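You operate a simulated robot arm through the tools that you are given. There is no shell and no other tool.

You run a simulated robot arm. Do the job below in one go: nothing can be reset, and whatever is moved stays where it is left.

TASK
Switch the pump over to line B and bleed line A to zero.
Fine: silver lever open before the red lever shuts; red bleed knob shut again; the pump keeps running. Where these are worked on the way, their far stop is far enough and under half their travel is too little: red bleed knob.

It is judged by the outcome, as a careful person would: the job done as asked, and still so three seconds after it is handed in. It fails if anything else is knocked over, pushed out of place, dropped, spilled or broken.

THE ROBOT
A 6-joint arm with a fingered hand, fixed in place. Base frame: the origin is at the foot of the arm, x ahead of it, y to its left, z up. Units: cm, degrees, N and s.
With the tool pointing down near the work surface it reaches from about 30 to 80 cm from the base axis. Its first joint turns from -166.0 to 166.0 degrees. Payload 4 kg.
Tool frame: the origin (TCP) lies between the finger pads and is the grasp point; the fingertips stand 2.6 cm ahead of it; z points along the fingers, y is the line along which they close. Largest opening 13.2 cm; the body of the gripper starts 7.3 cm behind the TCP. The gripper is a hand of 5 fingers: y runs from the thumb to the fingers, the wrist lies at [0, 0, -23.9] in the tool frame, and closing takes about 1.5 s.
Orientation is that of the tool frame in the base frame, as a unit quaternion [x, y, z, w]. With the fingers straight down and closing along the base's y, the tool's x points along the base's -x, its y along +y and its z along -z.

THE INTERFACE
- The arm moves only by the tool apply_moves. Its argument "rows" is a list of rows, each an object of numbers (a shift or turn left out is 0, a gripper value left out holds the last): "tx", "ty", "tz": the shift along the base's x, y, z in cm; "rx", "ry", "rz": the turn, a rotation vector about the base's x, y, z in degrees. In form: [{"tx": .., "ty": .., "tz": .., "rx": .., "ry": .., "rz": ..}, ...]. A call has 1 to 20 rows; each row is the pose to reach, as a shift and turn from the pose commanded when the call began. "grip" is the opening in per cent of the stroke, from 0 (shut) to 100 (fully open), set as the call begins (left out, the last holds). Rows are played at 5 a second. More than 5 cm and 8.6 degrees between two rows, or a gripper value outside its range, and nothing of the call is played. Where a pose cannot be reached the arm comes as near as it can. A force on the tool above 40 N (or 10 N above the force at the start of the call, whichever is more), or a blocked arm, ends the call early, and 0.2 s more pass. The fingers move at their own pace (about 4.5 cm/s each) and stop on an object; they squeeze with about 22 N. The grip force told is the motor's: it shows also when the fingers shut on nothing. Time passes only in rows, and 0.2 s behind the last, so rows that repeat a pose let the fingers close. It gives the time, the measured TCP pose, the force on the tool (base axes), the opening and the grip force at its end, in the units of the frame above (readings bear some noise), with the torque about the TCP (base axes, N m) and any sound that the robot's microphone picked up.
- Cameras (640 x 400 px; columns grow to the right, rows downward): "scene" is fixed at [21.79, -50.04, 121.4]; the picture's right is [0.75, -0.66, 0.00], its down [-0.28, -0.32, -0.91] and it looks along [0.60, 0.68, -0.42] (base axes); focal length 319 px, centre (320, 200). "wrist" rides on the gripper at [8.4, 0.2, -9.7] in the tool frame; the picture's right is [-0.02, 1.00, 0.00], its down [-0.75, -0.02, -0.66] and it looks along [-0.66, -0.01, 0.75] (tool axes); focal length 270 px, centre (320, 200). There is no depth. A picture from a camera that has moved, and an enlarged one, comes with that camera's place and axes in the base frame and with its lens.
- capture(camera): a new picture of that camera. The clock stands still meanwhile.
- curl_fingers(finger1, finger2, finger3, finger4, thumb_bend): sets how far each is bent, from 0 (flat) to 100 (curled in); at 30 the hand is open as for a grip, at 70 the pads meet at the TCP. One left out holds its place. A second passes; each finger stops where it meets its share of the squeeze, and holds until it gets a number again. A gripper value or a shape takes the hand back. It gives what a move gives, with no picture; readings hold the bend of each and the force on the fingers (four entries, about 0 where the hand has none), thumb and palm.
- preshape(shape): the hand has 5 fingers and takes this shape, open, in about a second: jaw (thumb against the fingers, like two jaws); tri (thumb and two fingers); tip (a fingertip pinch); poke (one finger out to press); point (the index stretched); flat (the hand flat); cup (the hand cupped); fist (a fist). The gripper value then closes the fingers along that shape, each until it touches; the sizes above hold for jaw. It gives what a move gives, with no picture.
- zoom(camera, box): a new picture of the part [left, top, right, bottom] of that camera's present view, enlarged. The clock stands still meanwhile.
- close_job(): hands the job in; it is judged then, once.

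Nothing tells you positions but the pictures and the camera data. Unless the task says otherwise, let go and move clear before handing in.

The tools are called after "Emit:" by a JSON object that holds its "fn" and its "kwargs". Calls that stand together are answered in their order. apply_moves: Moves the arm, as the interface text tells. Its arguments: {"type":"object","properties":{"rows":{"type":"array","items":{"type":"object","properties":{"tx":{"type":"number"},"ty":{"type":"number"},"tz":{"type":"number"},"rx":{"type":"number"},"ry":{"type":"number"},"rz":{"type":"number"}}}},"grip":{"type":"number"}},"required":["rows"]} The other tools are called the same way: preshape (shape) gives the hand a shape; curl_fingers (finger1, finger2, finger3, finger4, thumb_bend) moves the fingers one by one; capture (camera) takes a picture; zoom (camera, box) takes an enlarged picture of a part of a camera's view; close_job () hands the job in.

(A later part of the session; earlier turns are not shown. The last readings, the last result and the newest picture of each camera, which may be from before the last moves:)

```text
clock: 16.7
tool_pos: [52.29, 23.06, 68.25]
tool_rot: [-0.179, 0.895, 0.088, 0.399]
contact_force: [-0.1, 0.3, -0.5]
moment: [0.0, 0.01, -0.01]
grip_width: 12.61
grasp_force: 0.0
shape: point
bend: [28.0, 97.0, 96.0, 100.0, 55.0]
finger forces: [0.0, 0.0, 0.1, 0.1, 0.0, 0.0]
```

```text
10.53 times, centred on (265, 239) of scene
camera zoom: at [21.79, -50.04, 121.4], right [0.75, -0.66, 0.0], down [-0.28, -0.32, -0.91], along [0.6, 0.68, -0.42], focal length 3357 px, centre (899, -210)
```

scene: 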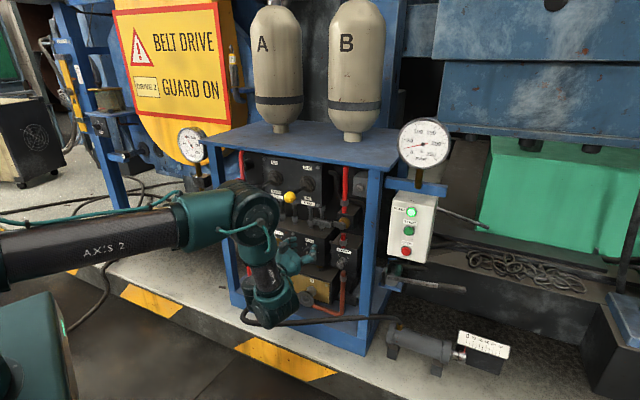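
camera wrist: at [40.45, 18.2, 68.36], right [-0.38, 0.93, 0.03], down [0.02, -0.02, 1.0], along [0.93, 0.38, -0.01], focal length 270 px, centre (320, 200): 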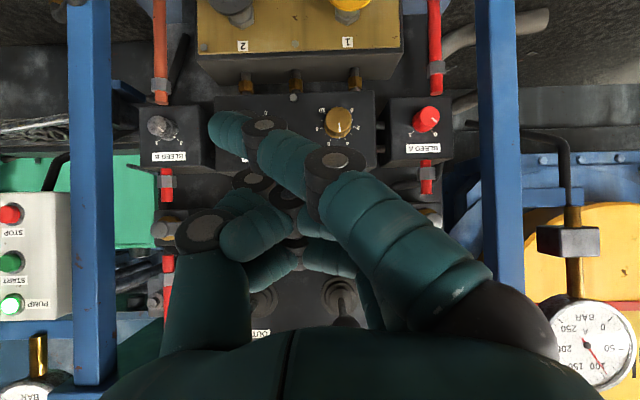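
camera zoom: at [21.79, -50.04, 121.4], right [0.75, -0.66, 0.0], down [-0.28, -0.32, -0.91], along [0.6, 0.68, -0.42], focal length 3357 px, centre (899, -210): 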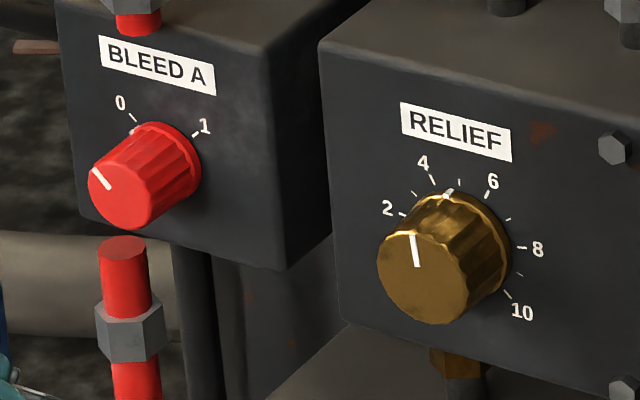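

Emit:
{"fn": "zoom", "kwargs": {"camera": "scene", "box": [200, 200, 360, 300]}}

Emit:
{"fn": "zoom", "kwargs": {"camera": "scene", "box": [220, 220, 380, 320]}}

```text
4.00 times, centred on (280, 250) of scene
camera zoom: at [21.79, -50.04, 121.4], right [0.75, -0.66, 0.0], down [-0.28, -0.32, -0.91], along [0.6, 0.68, -0.42], focal length 1276 px, centre (480, 0)
```

zoom: 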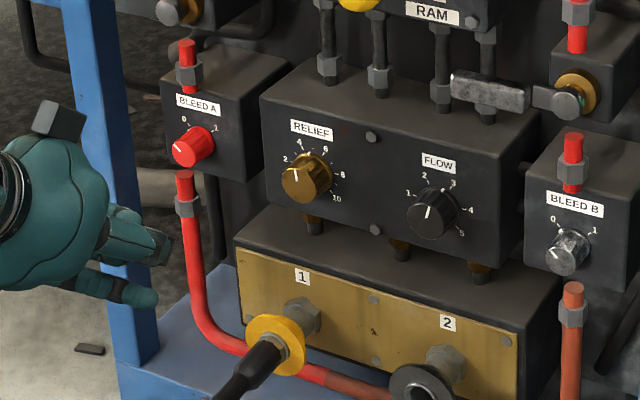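

```text
4.00 times, centred on (300, 270) of scene
camera zoom: at [21.79, -50.04, 121.4], right [0.75, -0.66, 0.0], down [-0.28, -0.32, -0.91], along [0.6, 0.68, -0.42], focal length 1276 px, centre (400, -80)
```

zoom: 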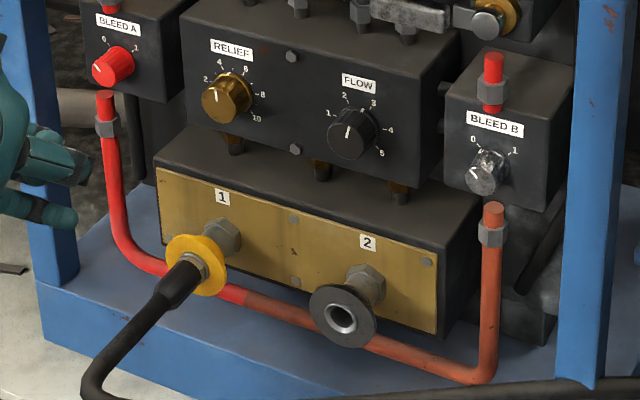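

The FLOW pointer looks a little below 3 now; before my bump it sat at about 3, so I plan to put that right later. Now I'll find a clean single-finger shape with the index out and the other fingers and thumb tucked in.

Emit:
{"fn": "curl_fingers", "kwargs": {"finger1": 35, "finger2": 100, "finger3": 100, "finger4": 100, "thumb_bend": 0}}

Emit:
{"fn": "capture", "kwargs": {"camera": "wrist"}}

Emit:
{"fn": "zoom", "kwargs": {"camera": "scene", "box": [180, 200, 300, 275]}}

```text
clock: 17.7
tool_pos: [52.47, 23.02, 68.19]
tool_rot: [-0.178, 0.895, 0.087, 0.399]
contact_force: [-0.3, 1.0, 0.1]
moment: [-0.02, 0.01, 0.01]
grip_width: 14.69
grasp_force: 0.0
shape: fingers
bend: [35.0, 100.0, 100.0, 100.0, 1.0]
finger forces: [0.0, 0.0, 0.0, 0.0, 0.1, 0.0]
```

```text
taken
camera wrist: at [40.43, 18.21, 68.37], right [-0.38, 0.93, 0.03], down [0.02, -0.02, 1.0], along [0.93, 0.38, -0.01], focal length 270 px, centre (320, 200)
```

wrist: 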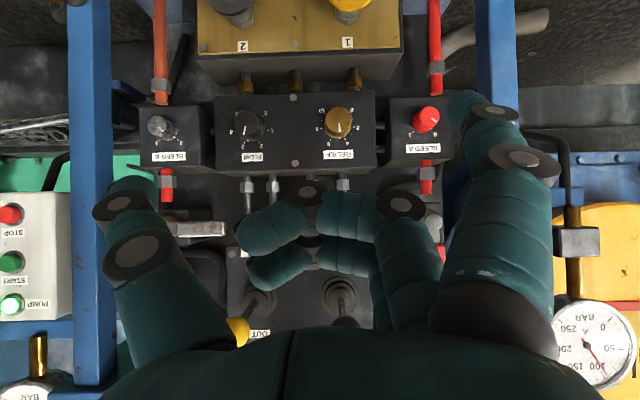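

```text
5.33 times, centred on (240, 238) of scene
camera zoom: at [21.79, -50.04, 121.4], right [0.75, -0.66, 0.0], down [-0.28, -0.32, -0.91], along [0.6, 0.68, -0.42], focal length 1701 px, centre (747, 0)
```

zoom: 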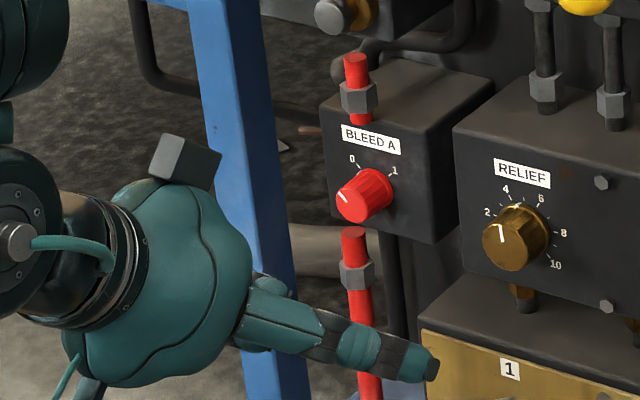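

The index stands straight out with the other fingers tucked in, so it can act as a push rod. I'll tuck the thumb, then level out toward the silver lever in stages, with the hand heading closer to the arm's own direction for reach.

Emit:
{"fn": "curl_fingers", "kwargs": {"thumb_bend": 47}}

Emit:
{"fn": "apply_moves", "kwargs": {"rows": [{"tx": 2.9, "ty": -2.2, "tz": -0.3, "rx": 1.7, "ry": -5.7, "rz": -1.5}, {"tx": 5.7, "ty": -4.4, "tz": -0.6, "rx": 3.4, "ry": -11.5, "rz": -3.1}, {"tx": 8.6, "ty": -6.6, "tz": -0.9, "rx": 5.05, "ry": -17.2, "rz": -4.6}, {"tx": 11.4, "ty": -8.7, "tz": -1.3, "rx": 6.7, "ry": -22.9, "rz": -6.2}, {"tx": 14.3, "ty": -10.9, "tz": -1.6, "rx": 8.4, "ry": -28.6, "rz": -7.7}]}}

Emit:
{"fn": "apply_moves", "kwargs": {"rows": [{"tx": 2.9, "ty": -2.2, "tz": -0.3, "rx": 1.7, "ry": -5.7, "rz": -1.5}]}}

Emit:
{"fn": "capture", "kwargs": {"camera": "wrist"}}

Emit:
{"fn": "capture", "kwargs": {"camera": "scene"}}

```text
clock: 18.7
tool_pos: [52.39, 23.08, 68.13]
tool_rot: [-0.179, 0.895, 0.088, 0.4]
contact_force: [-0.4, -0.1, 0.0]
moment: [0.0, 0.02, 0.03]
grip_width: 10.45
grasp_force: 0.1
shape: fingers
bend: [35.0, 100.0, 100.0, 100.0, 47.0]
finger forces: [0.0, 0.1, 0.0, 0.0, 0.0, 0.0]
```

```text
clock: 19.9
tool_pos: [69.38, 13.74, 67.17]
tool_rot: [-0.104, 0.771, 0.078, 0.623]
contact_force: [1.3, -0.1, -0.4]
moment: [0.01, -0.02, -0.01]
grip_width: 10.39
grasp_force: 0.0
shape: fingers
bend: [35.0, 100.0, 100.0, 100.0, 47.0]
finger forces: [0.1, 0.1, 0.1, 0.0, 0.0, 0.1]
out of reach, approached as far as the arm can: row 4, 5
```

```text
clock: 20.3
tool_pos: [73.18, 11.72, 66.79]
tool_rot: [-0.089, 0.74, 0.076, 0.663]
contact_force: [0.0, 0.5, 0.5]
moment: [0.01, -0.01, -0.02]
grip_width: 10.44
grasp_force: 0.0
shape: fingers
bend: [35.0, 100.0, 100.0, 100.0, 47.0]
finger forces: [0.0, 0.1, 0.0, 0.1, 0.0, 0.0]
out of reach, approached as far as the arm can: row 1
```

```text
taken
camera wrist: at [62.85, 9.37, 59.44], right [-0.23, 0.97, 0.02], down [-0.55, -0.14, 0.82], along [0.8, 0.18, 0.57], focal length 270 px, centre (320, 200)
```

wrist: 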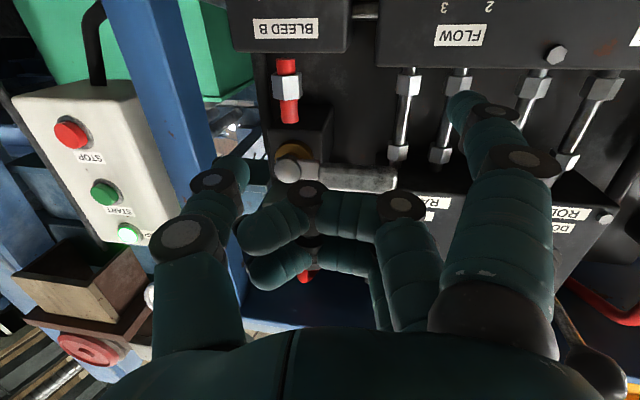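

```text
taken
```

scene: 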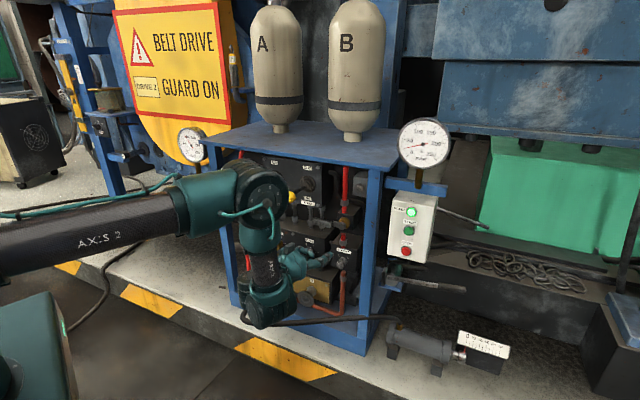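

Nearly level (6° down) and clear. I'll locate the index fingertip against the silver handle from the scene camera.

Emit:
{"fn": "zoom", "kwargs": {"camera": "scene", "box": [260, 200, 380, 275]}}

Emit:
{"fn": "zoom", "kwargs": {"camera": "wrist", "box": [240, 60, 560, 260]}}

```text
5.33 times, centred on (320, 238) of scene
camera zoom: at [21.79, -50.04, 121.4], right [0.75, -0.66, 0.0], down [-0.28, -0.32, -0.91], along [0.6, 0.68, -0.42], focal length 1701 px, centre (320, 0)
```

zoom: 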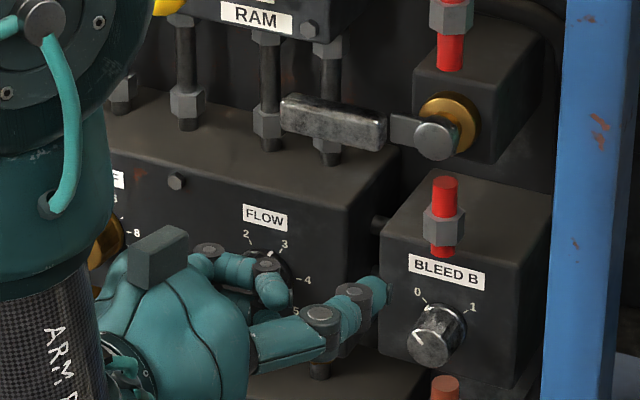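

```text
2.00 times, centred on (400, 160) of wrist
camera zoom: at [62.85, 9.37, 59.44], right [-0.23, 0.97, 0.02], down [-0.55, -0.14, 0.82], along [0.8, 0.18, 0.57], focal length 541 px, centre (160, 280)
```

zoom: 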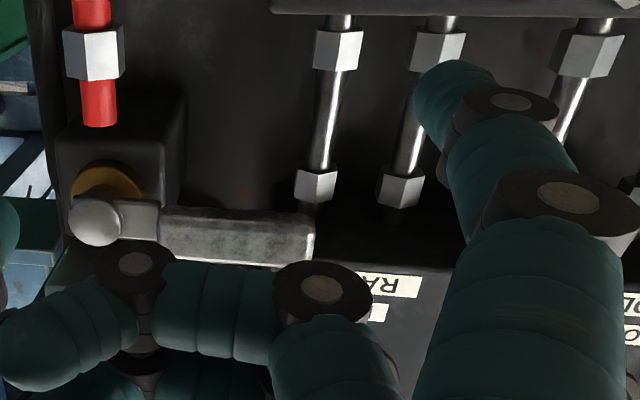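

I estimate the index tip at about (75.5, 20.2, 63.5). It needs to go under the silver handle, between the block top at z 64 and the handle's underside at z 70. I'll raise it first, then slide it in beneath.

Emit:
{"fn": "apply_moves", "kwargs": {"rows": [{"tz": 1.8}, {"tz": 3.5}]}}

Emit:
{"fn": "apply_moves", "kwargs": {"rows": [{"tx": 1.5, "ty": -0.7}, {"tx": 3.0, "ty": -1.4}]}}

Emit:
{"fn": "capture", "kwargs": {"camera": "wrist"}}

Emit:
{"fn": "zoom", "kwargs": {"camera": "scene", "box": [260, 190, 380, 265]}}

```text
clock: 20.9
tool_pos: [73.03, 11.9, 70.3]
tool_rot: [-0.088, 0.738, 0.075, 0.664]
contact_force: [-0.5, 0.2, 0.2]
moment: [0.03, 0.05, -0.03]
grip_width: 10.39
grasp_force: 0.0
shape: fingers
bend: [35.0, 100.0, 100.0, 100.0, 47.0]
finger forces: [0.0, 0.1, 0.0, 0.0, 0.0, 0.0]
```

```text
clock: 21.5
tool_pos: [76.08, 10.54, 70.26]
tool_rot: [-0.09, 0.739, 0.076, 0.664]
contact_force: [-0.2, 0.5, 1.6]
moment: [-0.01, 0.0, -0.03]
grip_width: 10.4
grasp_force: 0.0
shape: fingers
bend: [35.0, 100.0, 100.0, 100.0, 47.0]
finger forces: [0.1, 0.0, 0.0, 0.0, 0.1, 0.0]
```

```text
taken
camera wrist: at [65.82, 8.16, 62.81], right [-0.23, 0.97, 0.01], down [-0.56, -0.14, 0.82], along [0.8, 0.18, 0.57], focal length 270 px, centre (320, 200)
```

wrist: 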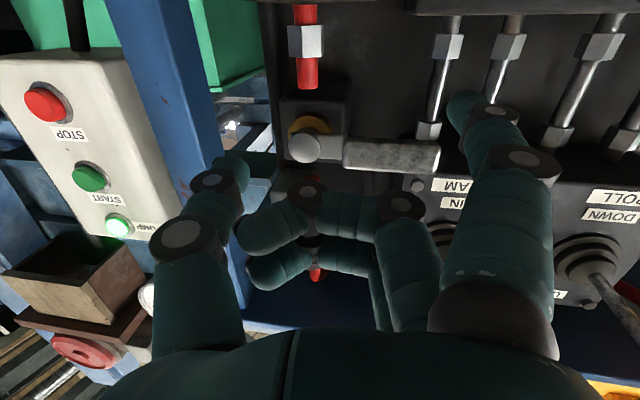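

```text
5.33 times, centred on (320, 228) of scene
camera zoom: at [21.79, -50.04, 121.4], right [0.75, -0.66, 0.0], down [-0.28, -0.32, -0.91], along [0.6, 0.68, -0.42], focal length 1701 px, centre (320, 53)
```

zoom: 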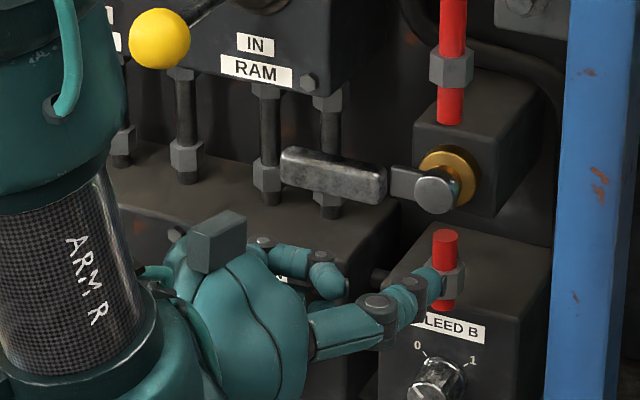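

The thumb would meet the pivot cap as I go in, so I'll open it out to the side. Then I'll slide the index in under the handle.

Emit:
{"fn": "curl_fingers", "kwargs": {"thumb_bend": 0}}

Emit:
{"fn": "apply_moves", "kwargs": {"rows": [{"tx": 1.3, "ty": -0.2}, {"tx": 2.6, "ty": -0.5}, {"tx": 3.9, "ty": -0.8}]}}

Emit:
{"fn": "capture", "kwargs": {"camera": "wrist"}}

Emit:
{"fn": "zoom", "kwargs": {"camera": "scene", "box": [260, 190, 380, 265]}}

```text
clock: 22.5
tool_pos: [76.03, 10.58, 70.19]
tool_rot: [-0.09, 0.739, 0.077, 0.663]
contact_force: [0.3, 0.1, -0.8]
moment: [0.01, 0.01, 0.0]
grip_width: 14.73
grasp_force: 0.1
shape: fingers
bend: [35.0, 100.0, 100.0, 100.0, 1.0]
finger forces: [0.0, 0.0, 0.0, 0.0, 0.0, 0.0]
```

```text
clock: 23.3
tool_pos: [79.79, 9.55, 70.23]
tool_rot: [-0.089, 0.739, 0.076, 0.664]
contact_force: [0.0, 0.3, -0.6]
moment: [0.03, 0.01, -0.02]
grip_width: 14.71
grasp_force: 0.0
shape: fingers
bend: [35.0, 100.0, 100.0, 100.0, 1.0]
finger forces: [0.1, 0.0, 0.0, 0.0, 0.0, 0.0]
```

```text
taken
camera wrist: at [69.48, 7.24, 62.82], right [-0.23, 0.97, 0.01], down [-0.56, -0.14, 0.82], along [0.8, 0.18, 0.57], focal length 270 px, centre (320, 200)
```

wrist: 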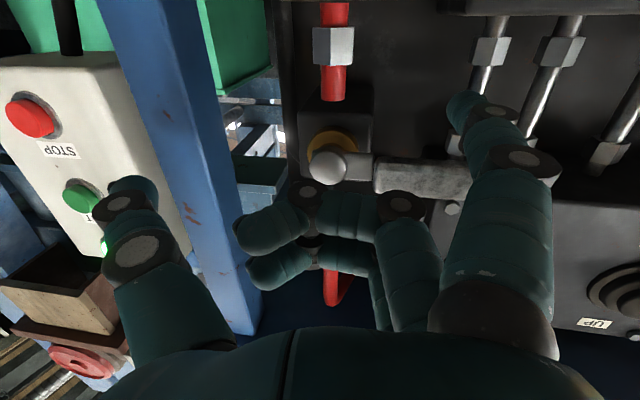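

```text
5.33 times, centred on (320, 228) of scene
camera zoom: at [21.79, -50.04, 121.4], right [0.75, -0.66, 0.0], down [-0.28, -0.32, -0.91], along [0.6, 0.68, -0.42], focal length 1701 px, centre (320, 53)
```

zoom: 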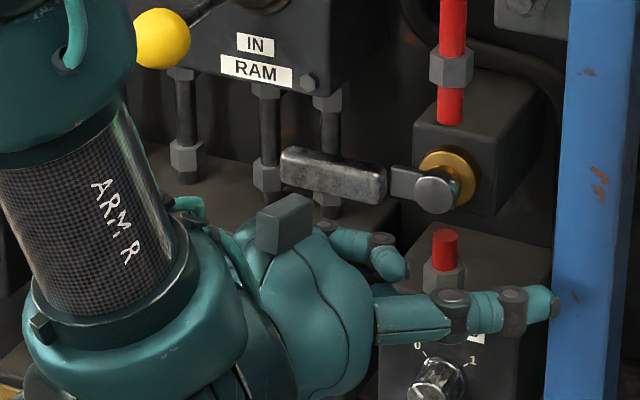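

The index is now under the handle, about 7 cm from its pivot. I'll push up along the arc in small steps.

Emit:
{"fn": "apply_moves", "kwargs": {"rows": [{"tz": 1.0}, {"tz": 2.0}, {"tx": -0.04, "ty": 0.1, "tz": 3.0}, {"tx": -0.1, "ty": 0.25, "tz": 4.0}]}}

Emit:
{"fn": "zoom", "kwargs": {"camera": "scene", "box": [260, 190, 380, 265]}}

Emit:
{"fn": "capture", "kwargs": {"camera": "wrist"}}

```text
clock: 24.3
tool_pos: [79.73, 9.91, 74.31]
tool_rot: [-0.09, 0.739, 0.076, 0.663]
contact_force: [-0.3, -0.3, -0.7]
moment: [0.0, -0.02, -0.01]
grip_width: 14.71
grasp_force: 0.1
shape: fingers
bend: [35.0, 100.0, 100.0, 100.0, 1.0]
finger forces: [0.0, 0.0, 0.0, 0.0, 0.0, 0.0]
```

```text
5.33 times, centred on (320, 228) of scene
camera zoom: at [21.79, -50.04, 121.4], right [0.75, -0.66, 0.0], down [-0.28, -0.32, -0.91], along [0.6, 0.68, -0.42], focal length 1701 px, centre (320, 53)
```

zoom: 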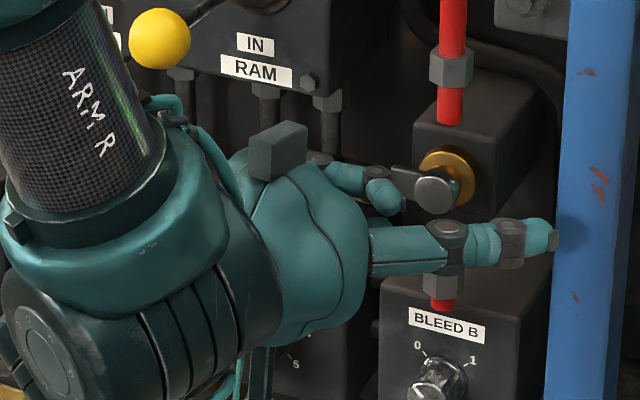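

```text
taken
camera wrist: at [69.34, 7.56, 66.96], right [-0.23, 0.97, 0.01], down [-0.56, -0.14, 0.82], along [0.8, 0.18, 0.57], focal length 270 px, centre (320, 200)
```

wrist: 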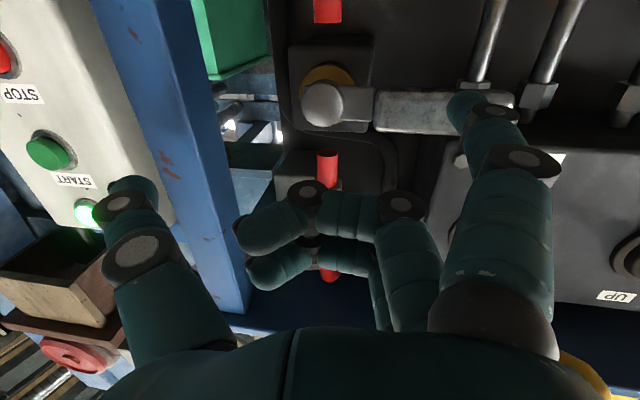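

The fingertip is shorter than I thought: it's in front of the handle, not under it. I'll drop back, bring the thumb in a little from the post, go about 3.5 cm deeper and try again.

Emit:
{"fn": "apply_moves", "kwargs": {"rows": [{"tz": -1.8}, {"tz": -3.5}]}}

Emit:
{"fn": "curl_fingers", "kwargs": {"thumb_bend": 25}}

Emit:
{"fn": "apply_moves", "kwargs": {"rows": [{"tx": 1.1, "ty": 0.45}, {"tx": 2.2, "ty": 0.9}, {"tx": 3.2, "ty": 1.3}]}}

Emit:
{"fn": "capture", "kwargs": {"camera": "wrist"}}

Emit:
{"fn": "zoom", "kwargs": {"camera": "scene", "box": [260, 190, 380, 265]}}

```text
clock: 24.9
tool_pos: [79.65, 9.9, 70.82]
tool_rot: [-0.089, 0.738, 0.077, 0.664]
contact_force: [-0.1, 0.8, 0.5]
moment: [0.02, -0.04, 0.02]
grip_width: 14.72
grasp_force: 0.1
shape: fingers
bend: [35.0, 100.0, 100.0, 100.0, 1.0]
finger forces: [0.2, 0.0, 0.0, 0.1, 0.1, 0.0]
```

```text
clock: 25.9
tool_pos: [79.67, 10.01, 70.67]
tool_rot: [-0.089, 0.738, 0.076, 0.664]
contact_force: [0.6, -0.1, -0.5]
moment: [0.0, 0.06, 0.02]
grip_width: 13.68
grasp_force: 0.1
shape: fingers
bend: [35.0, 100.0, 100.0, 100.0, 25.0]
finger forces: [0.0, 0.1, 0.0, 0.0, 0.0, 0.0]
```

```text
clock: 26.7
tool_pos: [82.9, 11.37, 70.61]
tool_rot: [-0.09, 0.739, 0.077, 0.663]
contact_force: [-9.7, 0.3, 0.3]
moment: [0.0, -0.04, -0.69]
grip_width: 13.8
grasp_force: 4.5
shape: fingers
bend: [35.0, 100.0, 100.0, 100.0, 24.0]
finger forces: [0.0, 0.0, 0.0, 0.0, 9.3, 0.0]
```

```text
taken
camera wrist: at [72.52, 8.94, 63.35], right [-0.23, 0.97, 0.01], down [-0.55, -0.14, 0.82], along [0.8, 0.18, 0.57], focal length 270 px, centre (320, 200)
```

wrist: 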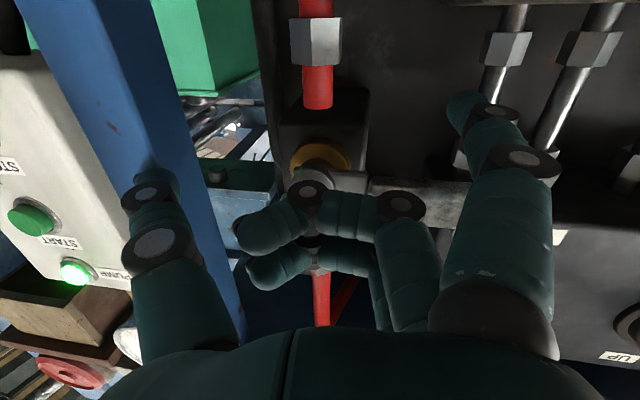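

```text
5.33 times, centred on (320, 228) of scene
camera zoom: at [21.79, -50.04, 121.4], right [0.75, -0.66, 0.0], down [-0.28, -0.32, -0.91], along [0.6, 0.68, -0.42], focal length 1701 px, centre (320, 53)
```

zoom: 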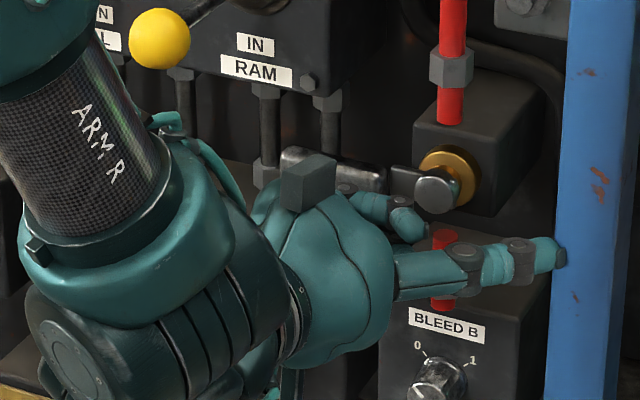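

The thumb tip just touches the right post with light force. I'll back off slightly and curl the thumb right in.

Emit:
{"fn": "apply_moves", "kwargs": {"rows": [{"tx": -1.5, "ty": -0.6}, {"tx": -3, "ty": -1.2}]}}

Emit:
{"fn": "curl_fingers", "kwargs": {"thumb_bend": 100}}

Emit:
{"fn": "capture", "kwargs": {"camera": "wrist"}}

Emit:
{"fn": "zoom", "kwargs": {"camera": "scene", "box": [260, 190, 380, 265]}}

```text
clock: 27.3
tool_pos: [79.87, 10.0, 70.89]
tool_rot: [-0.089, 0.738, 0.076, 0.664]
contact_force: [-0.6, 0.4, 0.2]
moment: [-0.02, 0.01, 0.03]
grip_width: 13.67
grasp_force: 0.0
shape: fingers
bend: [35.0, 100.0, 100.0, 100.0, 25.0]
finger forces: [0.0, 0.1, 0.0, 0.1, 0.1, 0.1]
```

```text
clock: 28.3
tool_pos: [79.78, 10.01, 70.78]
tool_rot: [-0.09, 0.738, 0.076, 0.664]
contact_force: [0.0, 0.1, 0.4]
moment: [-0.01, -0.01, -0.01]
grip_width: 5.5
grasp_force: 0.0
shape: fingers
bend: [35.0, 100.0, 100.0, 100.0, 88.0]
finger forces: [0.0, 0.1, 0.0, 0.1, 0.0, 0.1]
```

```text
taken
camera wrist: at [69.62, 7.67, 63.41], right [-0.23, 0.97, 0.01], down [-0.56, -0.14, 0.82], along [0.8, 0.18, 0.57], focal length 270 px, centre (320, 200)
```

wrist: 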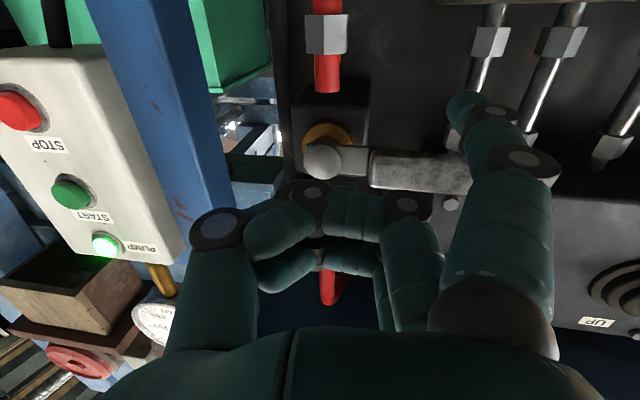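

```text
5.33 times, centred on (320, 228) of scene
camera zoom: at [21.79, -50.04, 121.4], right [0.75, -0.66, 0.0], down [-0.28, -0.32, -0.91], along [0.6, 0.68, -0.42], focal length 1701 px, centre (320, 53)
```

zoom: 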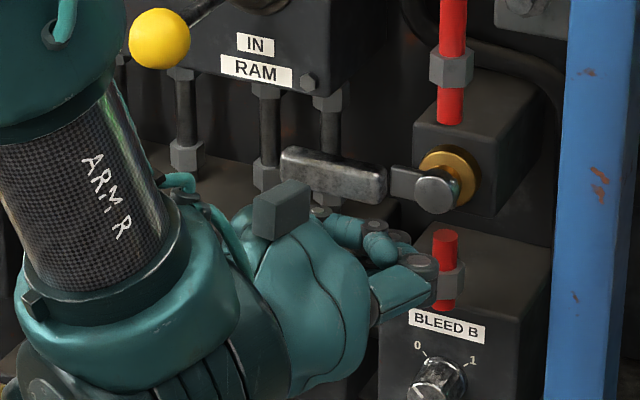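

The thumb is tucked in well. Back in under the handle, then lift in steps.

Emit:
{"fn": "apply_moves", "kwargs": {"rows": [{"tx": 1.3, "ty": 0.5}, {"tx": 2.7, "ty": 1.1}]}}

Emit:
{"fn": "apply_moves", "kwargs": {"rows": [{"tz": 0.8}, {"tz": 1.6}, {"tz": 2.4}, {"tz": 3.2}, {"tx": -0.05, "ty": 0.12, "tz": 4.0}]}}

Emit:
{"fn": "zoom", "kwargs": {"camera": "scene", "box": [260, 190, 380, 265]}}

Emit:
{"fn": "capture", "kwargs": {"camera": "wrist"}}

```text
clock: 28.9
tool_pos: [82.67, 11.17, 70.75]
tool_rot: [-0.09, 0.739, 0.077, 0.664]
contact_force: [-0.7, -0.3, -0.2]
moment: [-0.02, 0.0, 0.0]
grip_width: 5.51
grasp_force: 0.0
shape: fingers
bend: [35.0, 100.0, 100.0, 100.0, 88.0]
finger forces: [0.0, 0.1, 0.0, 0.0, 0.0, 0.0]
```

```text
clock: 30.1
tool_pos: [82.5, 11.43, 74.87]
tool_rot: [-0.091, 0.738, 0.078, 0.664]
contact_force: [-1.1, -0.4, -0.9]
moment: [-0.1, 0.01, 0.02]
grip_width: 5.4
grasp_force: 0.4
shape: fingers
bend: [36.0, 100.0, 100.0, 100.0, 88.0]
finger forces: [1.1, 0.0, 0.1, 0.0, 0.0, 0.0]
```

```text
5.33 times, centred on (320, 228) of scene
camera zoom: at [21.79, -50.04, 121.4], right [0.75, -0.66, 0.0], down [-0.28, -0.32, -0.91], along [0.6, 0.68, -0.42], focal length 1701 px, centre (320, 53)
```

zoom: 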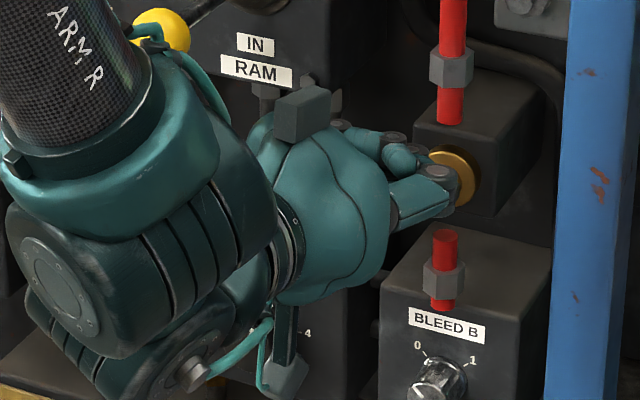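

```text
taken
camera wrist: at [72.26, 9.06, 67.46], right [-0.23, 0.97, 0.01], down [-0.56, -0.14, 0.82], along [0.8, 0.18, 0.57], focal length 270 px, centre (320, 200)
```

wrist: 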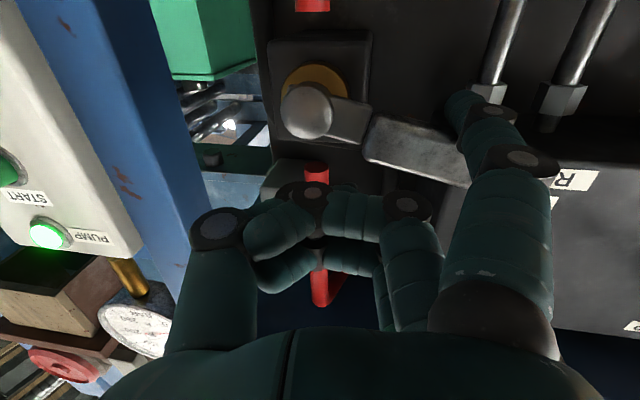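

The silver handle is turning up with almost no force. I'll keep following the arc.

Emit:
{"fn": "apply_moves", "kwargs": {"rows": [{"tx": 0.02, "ty": -0.05, "tz": 1.1}, {"tx": 0.04, "ty": -0.1, "tz": 2.2}, {"tx": 0.2, "ty": -0.45, "tz": 3.1}, {"tx": 0.35, "ty": -0.85, "tz": 4.0}, {"tx": 0.55, "ty": -1.3, "tz": 4.8}, {"tx": 0.8, "ty": -1.85, "tz": 5.6}]}}

Emit:
{"fn": "zoom", "kwargs": {"camera": "scene", "box": [260, 180, 380, 255]}}

Emit:
{"fn": "capture", "kwargs": {"camera": "wrist"}}

```text
clock: 31.5
tool_pos: [83.42, 9.44, 80.29]
tool_rot: [-0.09, 0.739, 0.077, 0.663]
contact_force: [-0.7, -0.2, -1.2]
moment: [-0.06, 0.02, 0.02]
grip_width: 5.56
grasp_force: 0.5
shape: fingers
bend: [34.0, 100.0, 100.0, 100.0, 88.0]
finger forces: [1.0, 0.1, 0.1, 0.0, 0.1, 0.0]
```

```text
5.33 times, centred on (320, 218) of scene
camera zoom: at [21.79, -50.04, 121.4], right [0.75, -0.66, 0.0], down [-0.28, -0.32, -0.91], along [0.6, 0.68, -0.42], focal length 1701 px, centre (320, 107)
```

zoom: 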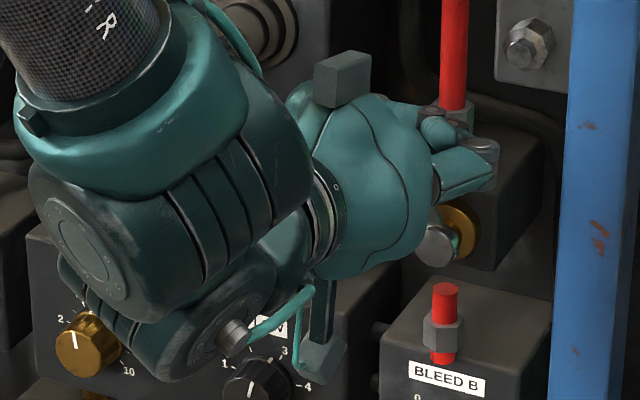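

```text
taken
camera wrist: at [73.13, 7.03, 72.86], right [-0.23, 0.97, 0.01], down [-0.56, -0.14, 0.82], along [0.8, 0.18, 0.57], focal length 270 px, centre (320, 200)
```

wrist: 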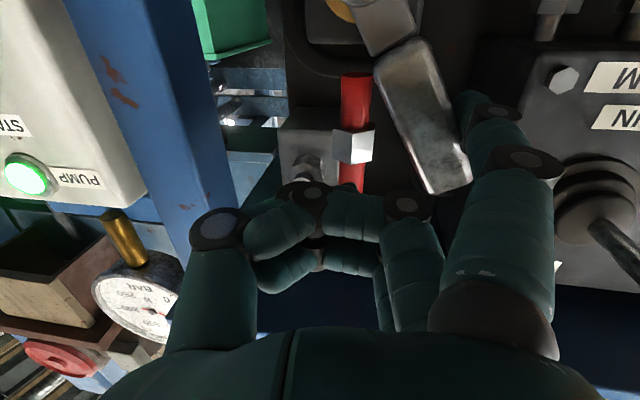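

Emit:
{"fn": "apply_moves", "kwargs": {"rows": [{"tx": 0.29, "ty": -0.7, "tz": 0.6}, {"tx": 0.58, "ty": -1.38, "tz": 1.2}, {"tx": 0.83, "ty": -2.0, "tz": 1.5}, {"tx": 1.08, "ty": -2.58, "tz": 1.8}, {"tx": 1.25, "ty": -3.0, "tz": 1.95}, {"tx": 1.42, "ty": -3.42, "tz": 2.1}]}}

Emit:
{"fn": "zoom", "kwargs": {"camera": "scene", "box": [260, 180, 380, 255]}}

Emit:
{"fn": "capture", "kwargs": {"camera": "wrist"}}

```text
clock: 32.9
tool_pos: [84.8, 6.05, 82.45]
tool_rot: [-0.089, 0.739, 0.076, 0.664]
contact_force: [-0.1, 2.0, -1.6]
moment: [0.0, 0.04, 0.05]
grip_width: 5.79
grasp_force: 0.7
shape: fingers
bend: [33.0, 100.0, 100.0, 100.0, 88.0]
finger forces: [2.3, 0.0, 0.1, 0.1, 0.1, 0.0]
```

```text
5.33 times, centred on (320, 218) of scene
camera zoom: at [21.79, -50.04, 121.4], right [0.75, -0.66, 0.0], down [-0.28, -0.32, -0.91], along [0.6, 0.68, -0.42], focal length 1701 px, centre (320, 107)
```

zoom: 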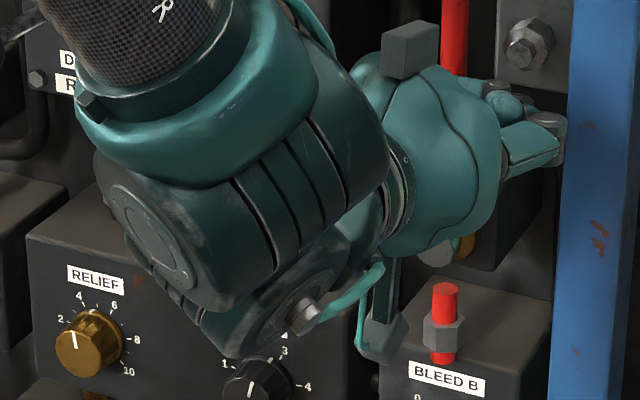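

```text
taken
camera wrist: at [74.5, 3.71, 75.11], right [-0.23, 0.97, 0.01], down [-0.56, -0.14, 0.82], along [0.8, 0.18, 0.57], focal length 270 px, centre (320, 200)
```

wrist: 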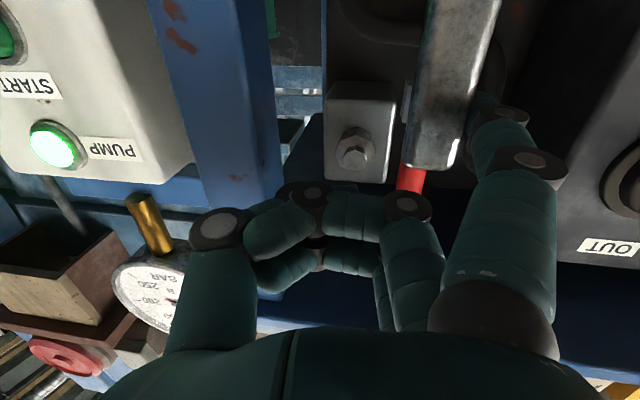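

Emit:
{"fn": "apply_moves", "kwargs": {"rows": [{"tx": 0.15, "ty": -0.37, "tz": 0.0}, {"tx": 0.31, "ty": -0.74, "tz": 0.0}]}}

Emit:
{"fn": "capture", "kwargs": {"camera": "wrist"}}

```text
clock: 33.5
tool_pos: [85.02, 5.39, 82.55]
tool_rot: [-0.09, 0.739, 0.076, 0.663]
contact_force: [0.0, 8.6, -1.8]
moment: [0.18, 0.0, -0.09]
grip_width: 6.23
grasp_force: 3.7
shape: fingers
bend: [29.0, 100.0, 100.0, 100.0, 88.0]
finger forces: [7.0, 0.0, 0.0, 0.0, 0.1, 0.0]
```

```text
taken
camera wrist: at [74.78, 3.04, 75.14], right [-0.23, 0.97, 0.01], down [-0.56, -0.15, 0.82], along [0.8, 0.18, 0.57], focal length 270 px, centre (320, 200)
```

wrist: 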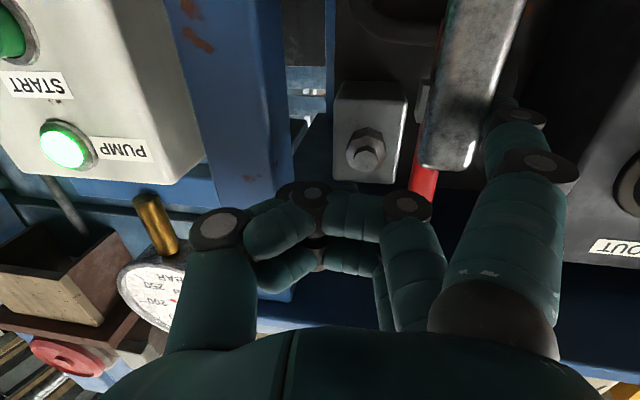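

The index meets a firm stop (about 9 N) with the handle upright. I'll give one small extra nudge, then release leftward and back out to check it.

Emit:
{"fn": "apply_moves", "kwargs": {"rows": [{"tx": 0.12, "ty": -0.3}, {"tx": 0.2, "ty": -0.5}]}}

Emit:
{"fn": "apply_moves", "kwargs": {"rows": [{"tx": -0.4, "ty": 1.0}, {"tx": -0.8, "ty": 2.0}, {"tx": -2.5, "ty": 1.4}, {"tx": -4.5, "ty": 0.8}, {"tx": -6.5, "ty": 0.2}]}}

Emit:
{"fn": "capture", "kwargs": {"camera": "wrist"}}

Emit:
{"fn": "capture", "kwargs": {"camera": "scene"}}

```text
clock: 34.1
tool_pos: [85.35, 4.91, 82.43]
tool_rot: [-0.09, 0.738, 0.077, 0.664]
contact_force: [-0.3, 12.0, 0.3]
moment: [0.45, 0.06, -0.22]
grip_width: 6.64
grasp_force: 5.5
shape: fingers
bend: [25.0, 100.0, 100.0, 100.0, 88.0]
finger forces: [11.4, 0.0, 0.0, 0.1, 0.1, 0.0]
```

```text
clock: 35.3
tool_pos: [78.62, 4.87, 82.65]
tool_rot: [-0.089, 0.739, 0.076, 0.664]
contact_force: [-0.3, 0.5, -0.2]
moment: [0.0, 0.01, -0.01]
grip_width: 5.5
grasp_force: 0.1
shape: fingers
bend: [35.0, 100.0, 100.0, 100.0, 88.0]
finger forces: [0.0, 0.0, 0.0, 0.0, 0.0, 0.0]
```

```text
taken
camera wrist: at [68.37, 2.44, 75.34], right [-0.23, 0.97, 0.01], down [-0.56, -0.14, 0.82], along [0.8, 0.18, 0.57], focal length 270 px, centre (320, 200)
```

wrist: 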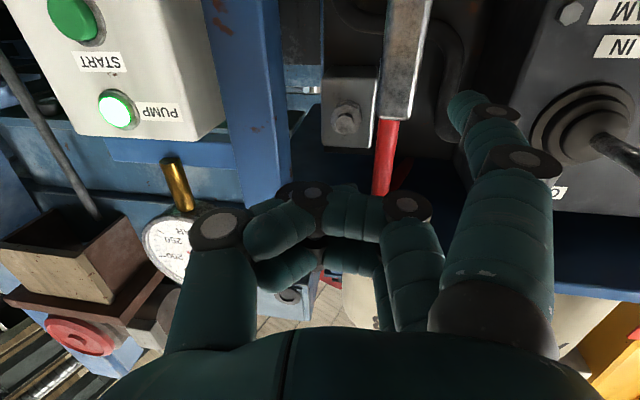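

```text
taken
```

scene: 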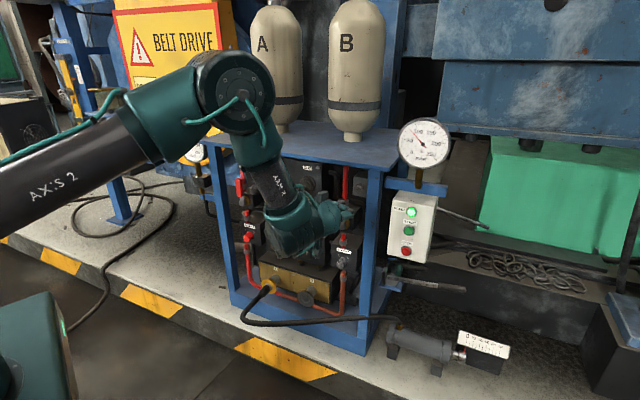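

Gauge B has come up, so line B is open. Next I'll back out and go over to the red lever, keeping clear of the joysticks.

Emit:
{"fn": "apply_moves", "kwargs": {"rows": [{"tx": -1.8, "ty": -0.75, "tz": -0.5, "rx": -1.6, "ry": 5.6, "rz": 1.5}, {"tx": -4, "ty": -1.7, "tz": -1.5, "rx": -3.4, "ry": 11.4, "rz": 3.1}, {"tx": -7, "ty": -2.9, "tz": -2.8, "rx": -5, "ry": 17.2, "rz": 4.6}, {"tx": -10, "ty": -4.1, "tz": -4, "rx": -6.7, "ry": 22.9, "rz": 6.1}, {"tx": -13, "ty": -5.4, "tz": -5, "rx": -8.4, "ry": 28.6, "rz": 7.7}, {"tx": -15.7, "ty": -6.5, "tz": -6, "rx": -10.1, "ry": 34.3, "rz": 9.2}, {"tx": -17.2, "ty": -2.8, "tz": -7, "rx": -10.1, "ry": 34.3, "rz": 9.2}, {"tx": -18.7, "ty": 0.9, "tz": -8, "rx": -10.1, "ry": 34.3, "rz": 9.2}, {"tx": -20.3, "ty": 4.6, "tz": -9, "rx": -10.1, "ry": 34.3, "rz": 9.2}, {"tx": -21.8, "ty": 8.3, "tz": -10, "rx": -10.1, "ry": 34.3, "rz": 9.2}, {"tx": -23.4, "ty": 12, "tz": -10.5, "rx": -10.1, "ry": 34.3, "rz": 9.2}, {"tx": -24.9, "ty": 15.6, "tz": -10.5, "rx": -10.1, "ry": 34.3, "rz": 9.2}]}}

Emit:
{"fn": "curl_fingers", "kwargs": {"finger1": 100, "finger2": 100, "finger3": 100, "finger4": 35, "thumb_bend": 100}}

Emit:
{"fn": "capture", "kwargs": {"camera": "wrist"}}

Emit:
{"fn": "capture", "kwargs": {"camera": "scene"}}

```text
clock: 37.9
tool_pos: [54.31, 20.41, 72.01]
tool_rot: [-0.178, 0.895, 0.087, 0.399]
contact_force: [-0.3, 0.1, 0.4]
moment: [-0.03, 0.02, -0.04]
grip_width: 5.51
grasp_force: 0.0
shape: fingers
bend: [35.0, 100.0, 100.0, 100.0, 89.0]
finger forces: [0.1, 0.0, 0.0, 0.0, 0.1, 0.0]
```

```text
clock: 38.9
tool_pos: [54.24, 20.39, 72.08]
tool_rot: [-0.178, 0.895, 0.087, 0.399]
contact_force: [0.3, 0.7, 0.3]
moment: [-0.01, 0.0, 0.02]
grip_width: 3.94
grasp_force: 0.2
shape: fingers
bend: [100.0, 100.0, 100.0, 35.0, 89.0]
finger forces: [0.0, 0.0, 0.1, 0.1, 0.0, 0.1]
```

```text
taken
camera wrist: at [42.28, 15.6, 72.11], right [-0.38, 0.93, 0.03], down [0.02, -0.02, 1.0], along [0.93, 0.38, -0.01], focal length 270 px, centre (320, 200)
```

wrist: 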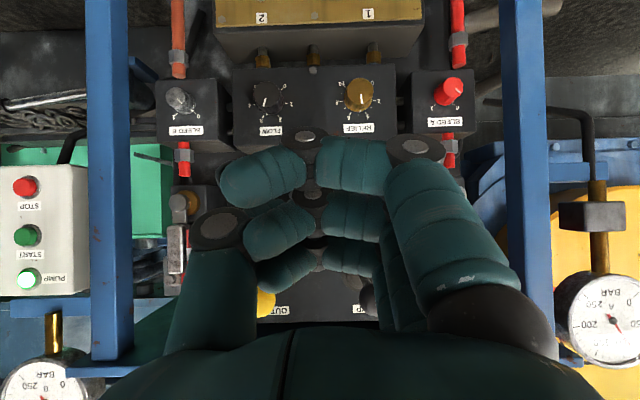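

```text
taken
```

scene: 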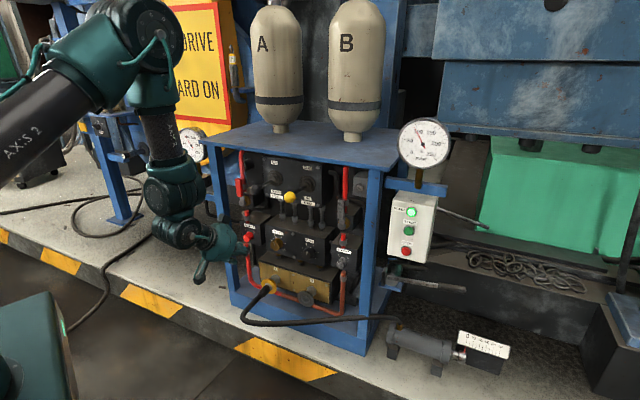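

Emit:
{"fn": "zoom", "kwargs": {"camera": "scene", "box": [180, 200, 300, 275]}}

Emit:
{"fn": "zoom", "kwargs": {"camera": "scene", "box": [310, 170, 390, 220]}}

Emit:
{"fn": "zoom", "kwargs": {"camera": "scene", "box": [380, 110, 460, 160]}}

Emit:
{"fn": "zoom", "kwargs": {"camera": "scene", "box": [160, 120, 240, 170]}}

```text
5.33 times, centred on (240, 238) of scene
camera zoom: at [21.79, -50.04, 121.4], right [0.75, -0.66, 0.0], down [-0.28, -0.32, -0.91], along [0.6, 0.68, -0.42], focal length 1701 px, centre (747, 0)
```

zoom: 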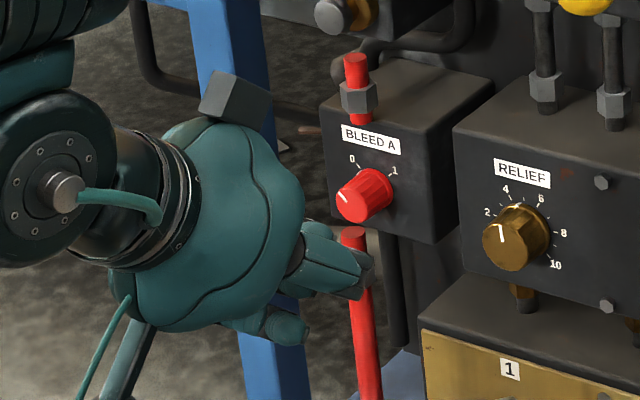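

```text
8.00 times, centred on (350, 195) of scene
camera zoom: at [21.79, -50.04, 121.4], right [0.75, -0.66, 0.0], down [-0.28, -0.32, -0.91], along [0.6, 0.68, -0.42], focal length 2552 px, centre (80, 240)
```

zoom: 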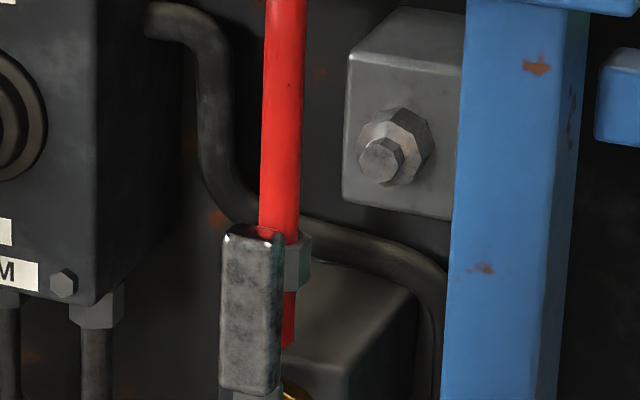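

```text
8.00 times, centred on (420, 135) of scene
camera zoom: at [21.79, -50.04, 121.4], right [0.75, -0.66, 0.0], down [-0.28, -0.32, -0.91], along [0.6, 0.68, -0.42], focal length 2552 px, centre (-480, 720)
```

zoom: 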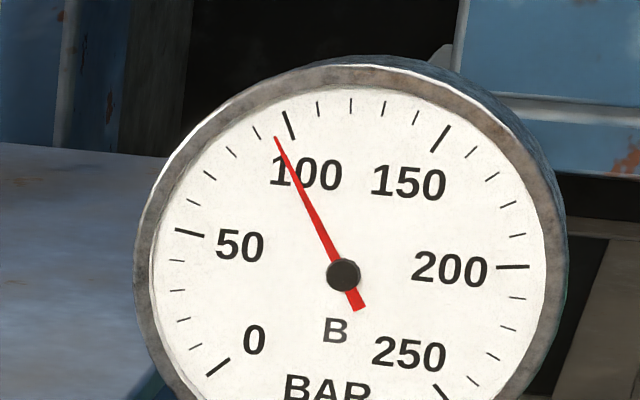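

```text
8.00 times, centred on (200, 145) of scene
camera zoom: at [21.79, -50.04, 121.4], right [0.75, -0.66, 0.0], down [-0.28, -0.32, -0.91], along [0.6, 0.68, -0.42], focal length 2552 px, centre (1280, 640)
```

zoom: 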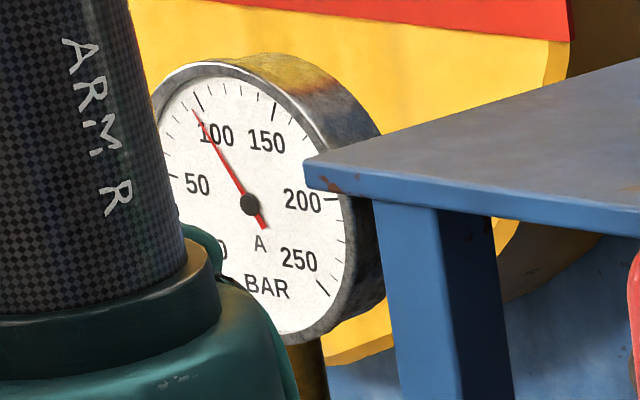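

The silver lever is upright, B is at about 95 bar, and the pump is running. For the red lever I'll use the top finger as the rod, so the hand stays below the joystick balls. I'll move left, then level out in front of the red lever.

Emit:
{"fn": "apply_moves", "kwargs": {"rows": [{"tx": -0.6, "ty": 3.5, "tz": -0.6}, {"tx": -1.2, "ty": 7, "tz": -1.2}, {"tx": -1.9, "ty": 10.5, "tz": -1.8}, {"tx": -2.5, "ty": 14, "tz": -2.4}, {"tx": -3.2, "ty": 17.6, "tz": -3}]}}

Emit:
{"fn": "apply_moves", "kwargs": {"rows": [{"tx": 2.2, "ty": 0.8, "tz": 0.2, "rx": 2.5, "ry": -6.9, "rz": -0.6}, {"tx": 4.4, "ty": 1.5, "tz": 0.4, "rx": 5.1, "ry": -13.7, "rz": -1.3}, {"tx": 6.6, "ty": 2.3, "tz": 0.6, "rx": 7.6, "ry": -20.6, "rz": -1.9}, {"tx": 8.8, "ty": 3.0, "tz": 0.8, "rx": 10.1, "ry": -27.4, "rz": -2.5}]}}

Emit:
{"fn": "capture", "kwargs": {"camera": "wrist"}}

Emit:
{"fn": "capture", "kwargs": {"camera": "scene"}}

Emit:
{"fn": "zoom", "kwargs": {"camera": "scene", "box": [200, 180, 320, 255]}}

```text
clock: 40.1
tool_pos: [50.76, 38.07, 68.97]
tool_rot: [-0.178, 0.895, 0.087, 0.399]
contact_force: [0.2, 0.4, -0.8]
moment: [-0.01, 0.02, 0.0]
grip_width: 3.91
grasp_force: 0.0
shape: fingers
bend: [100.0, 100.0, 100.0, 35.0, 89.0]
finger forces: [0.1, 0.1, 0.0, 0.0, 0.0, 0.1]
```

```text
clock: 41.1
tool_pos: [59.6, 41.31, 69.86]
tool_rot: [-0.138, 0.769, 0.112, 0.614]
contact_force: [-0.3, -0.5, -0.9]
moment: [-0.02, 0.02, 0.01]
grip_width: 3.9
grasp_force: 0.0
shape: fingers
bend: [100.0, 100.0, 100.0, 35.0, 89.0]
finger forces: [0.0, 0.0, 0.0, 0.0, 0.1, 0.0]
```

```text
taken
camera wrist: at [48.97, 37.45, 63.78], right [-0.35, 0.94, 0.02], down [-0.44, -0.18, 0.88], along [0.83, 0.29, 0.48], focal length 270 px, centre (320, 200)
```

wrist: 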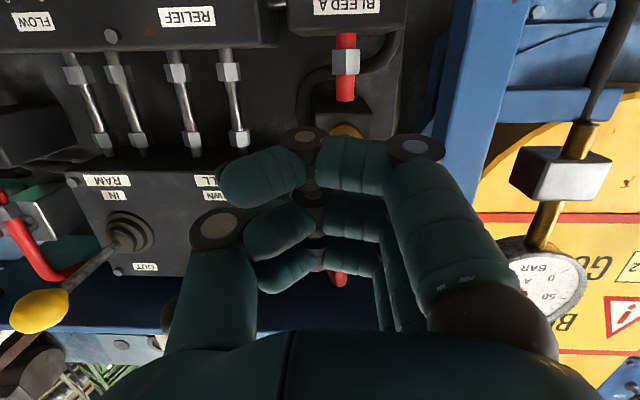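

```text
taken
```

scene: 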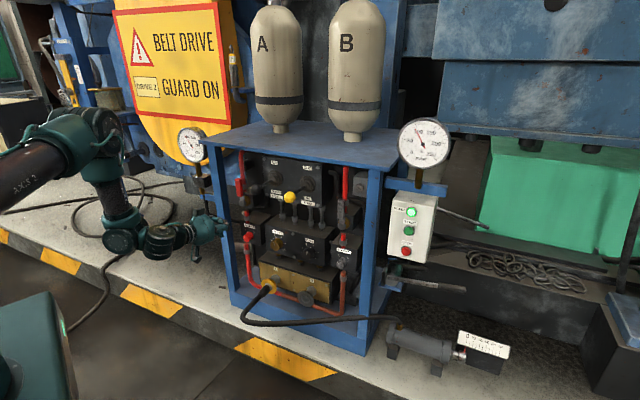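

```text
5.33 times, centred on (260, 218) of scene
camera zoom: at [21.79, -50.04, 121.4], right [0.75, -0.66, 0.0], down [-0.28, -0.32, -0.91], along [0.6, 0.68, -0.42], focal length 1701 px, centre (640, 107)
```

zoom: 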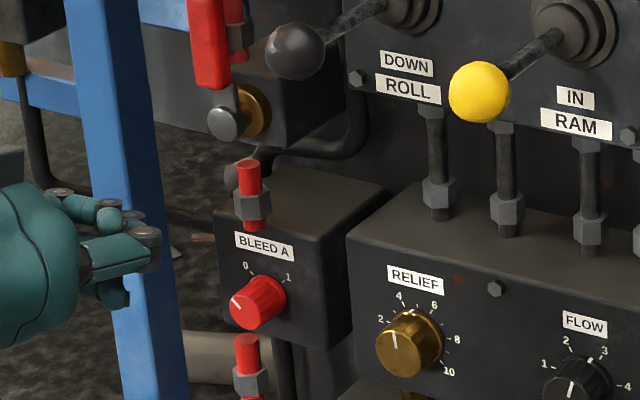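

Emit:
{"fn": "zoom", "kwargs": {"camera": "scene", "box": [180, 205, 240, 243]}}

Emit:
{"fn": "zoom", "kwargs": {"camera": "wrist", "box": [300, 100, 500, 225]}}

```text
10.53 times, centred on (210, 224) of scene
camera zoom: at [21.79, -50.04, 121.4], right [0.75, -0.66, 0.0], down [-0.28, -0.32, -0.91], along [0.6, 0.68, -0.42], focal length 3357 px, centre (1478, -53)
```

zoom: 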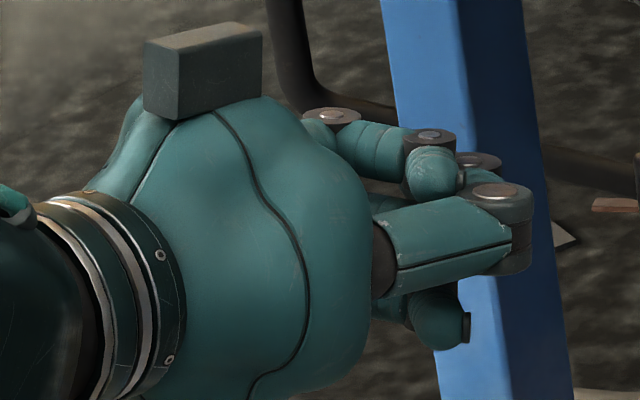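

```text
3.20 times, centred on (400, 162) of wrist
camera zoom: at [48.97, 37.45, 63.78], right [-0.35, 0.94, 0.02], down [-0.44, -0.18, 0.88], along [0.83, 0.29, 0.48], focal length 865 px, centre (64, 320)
```

zoom: 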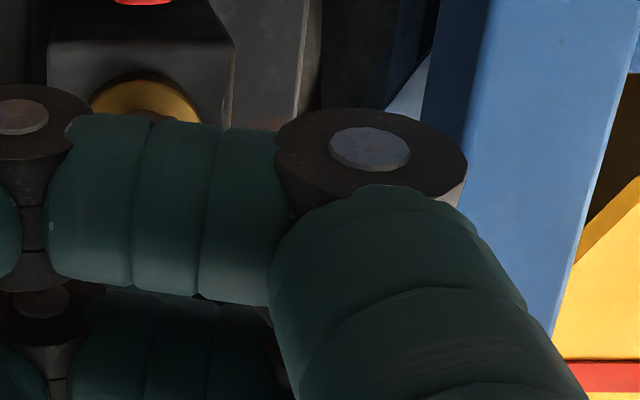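

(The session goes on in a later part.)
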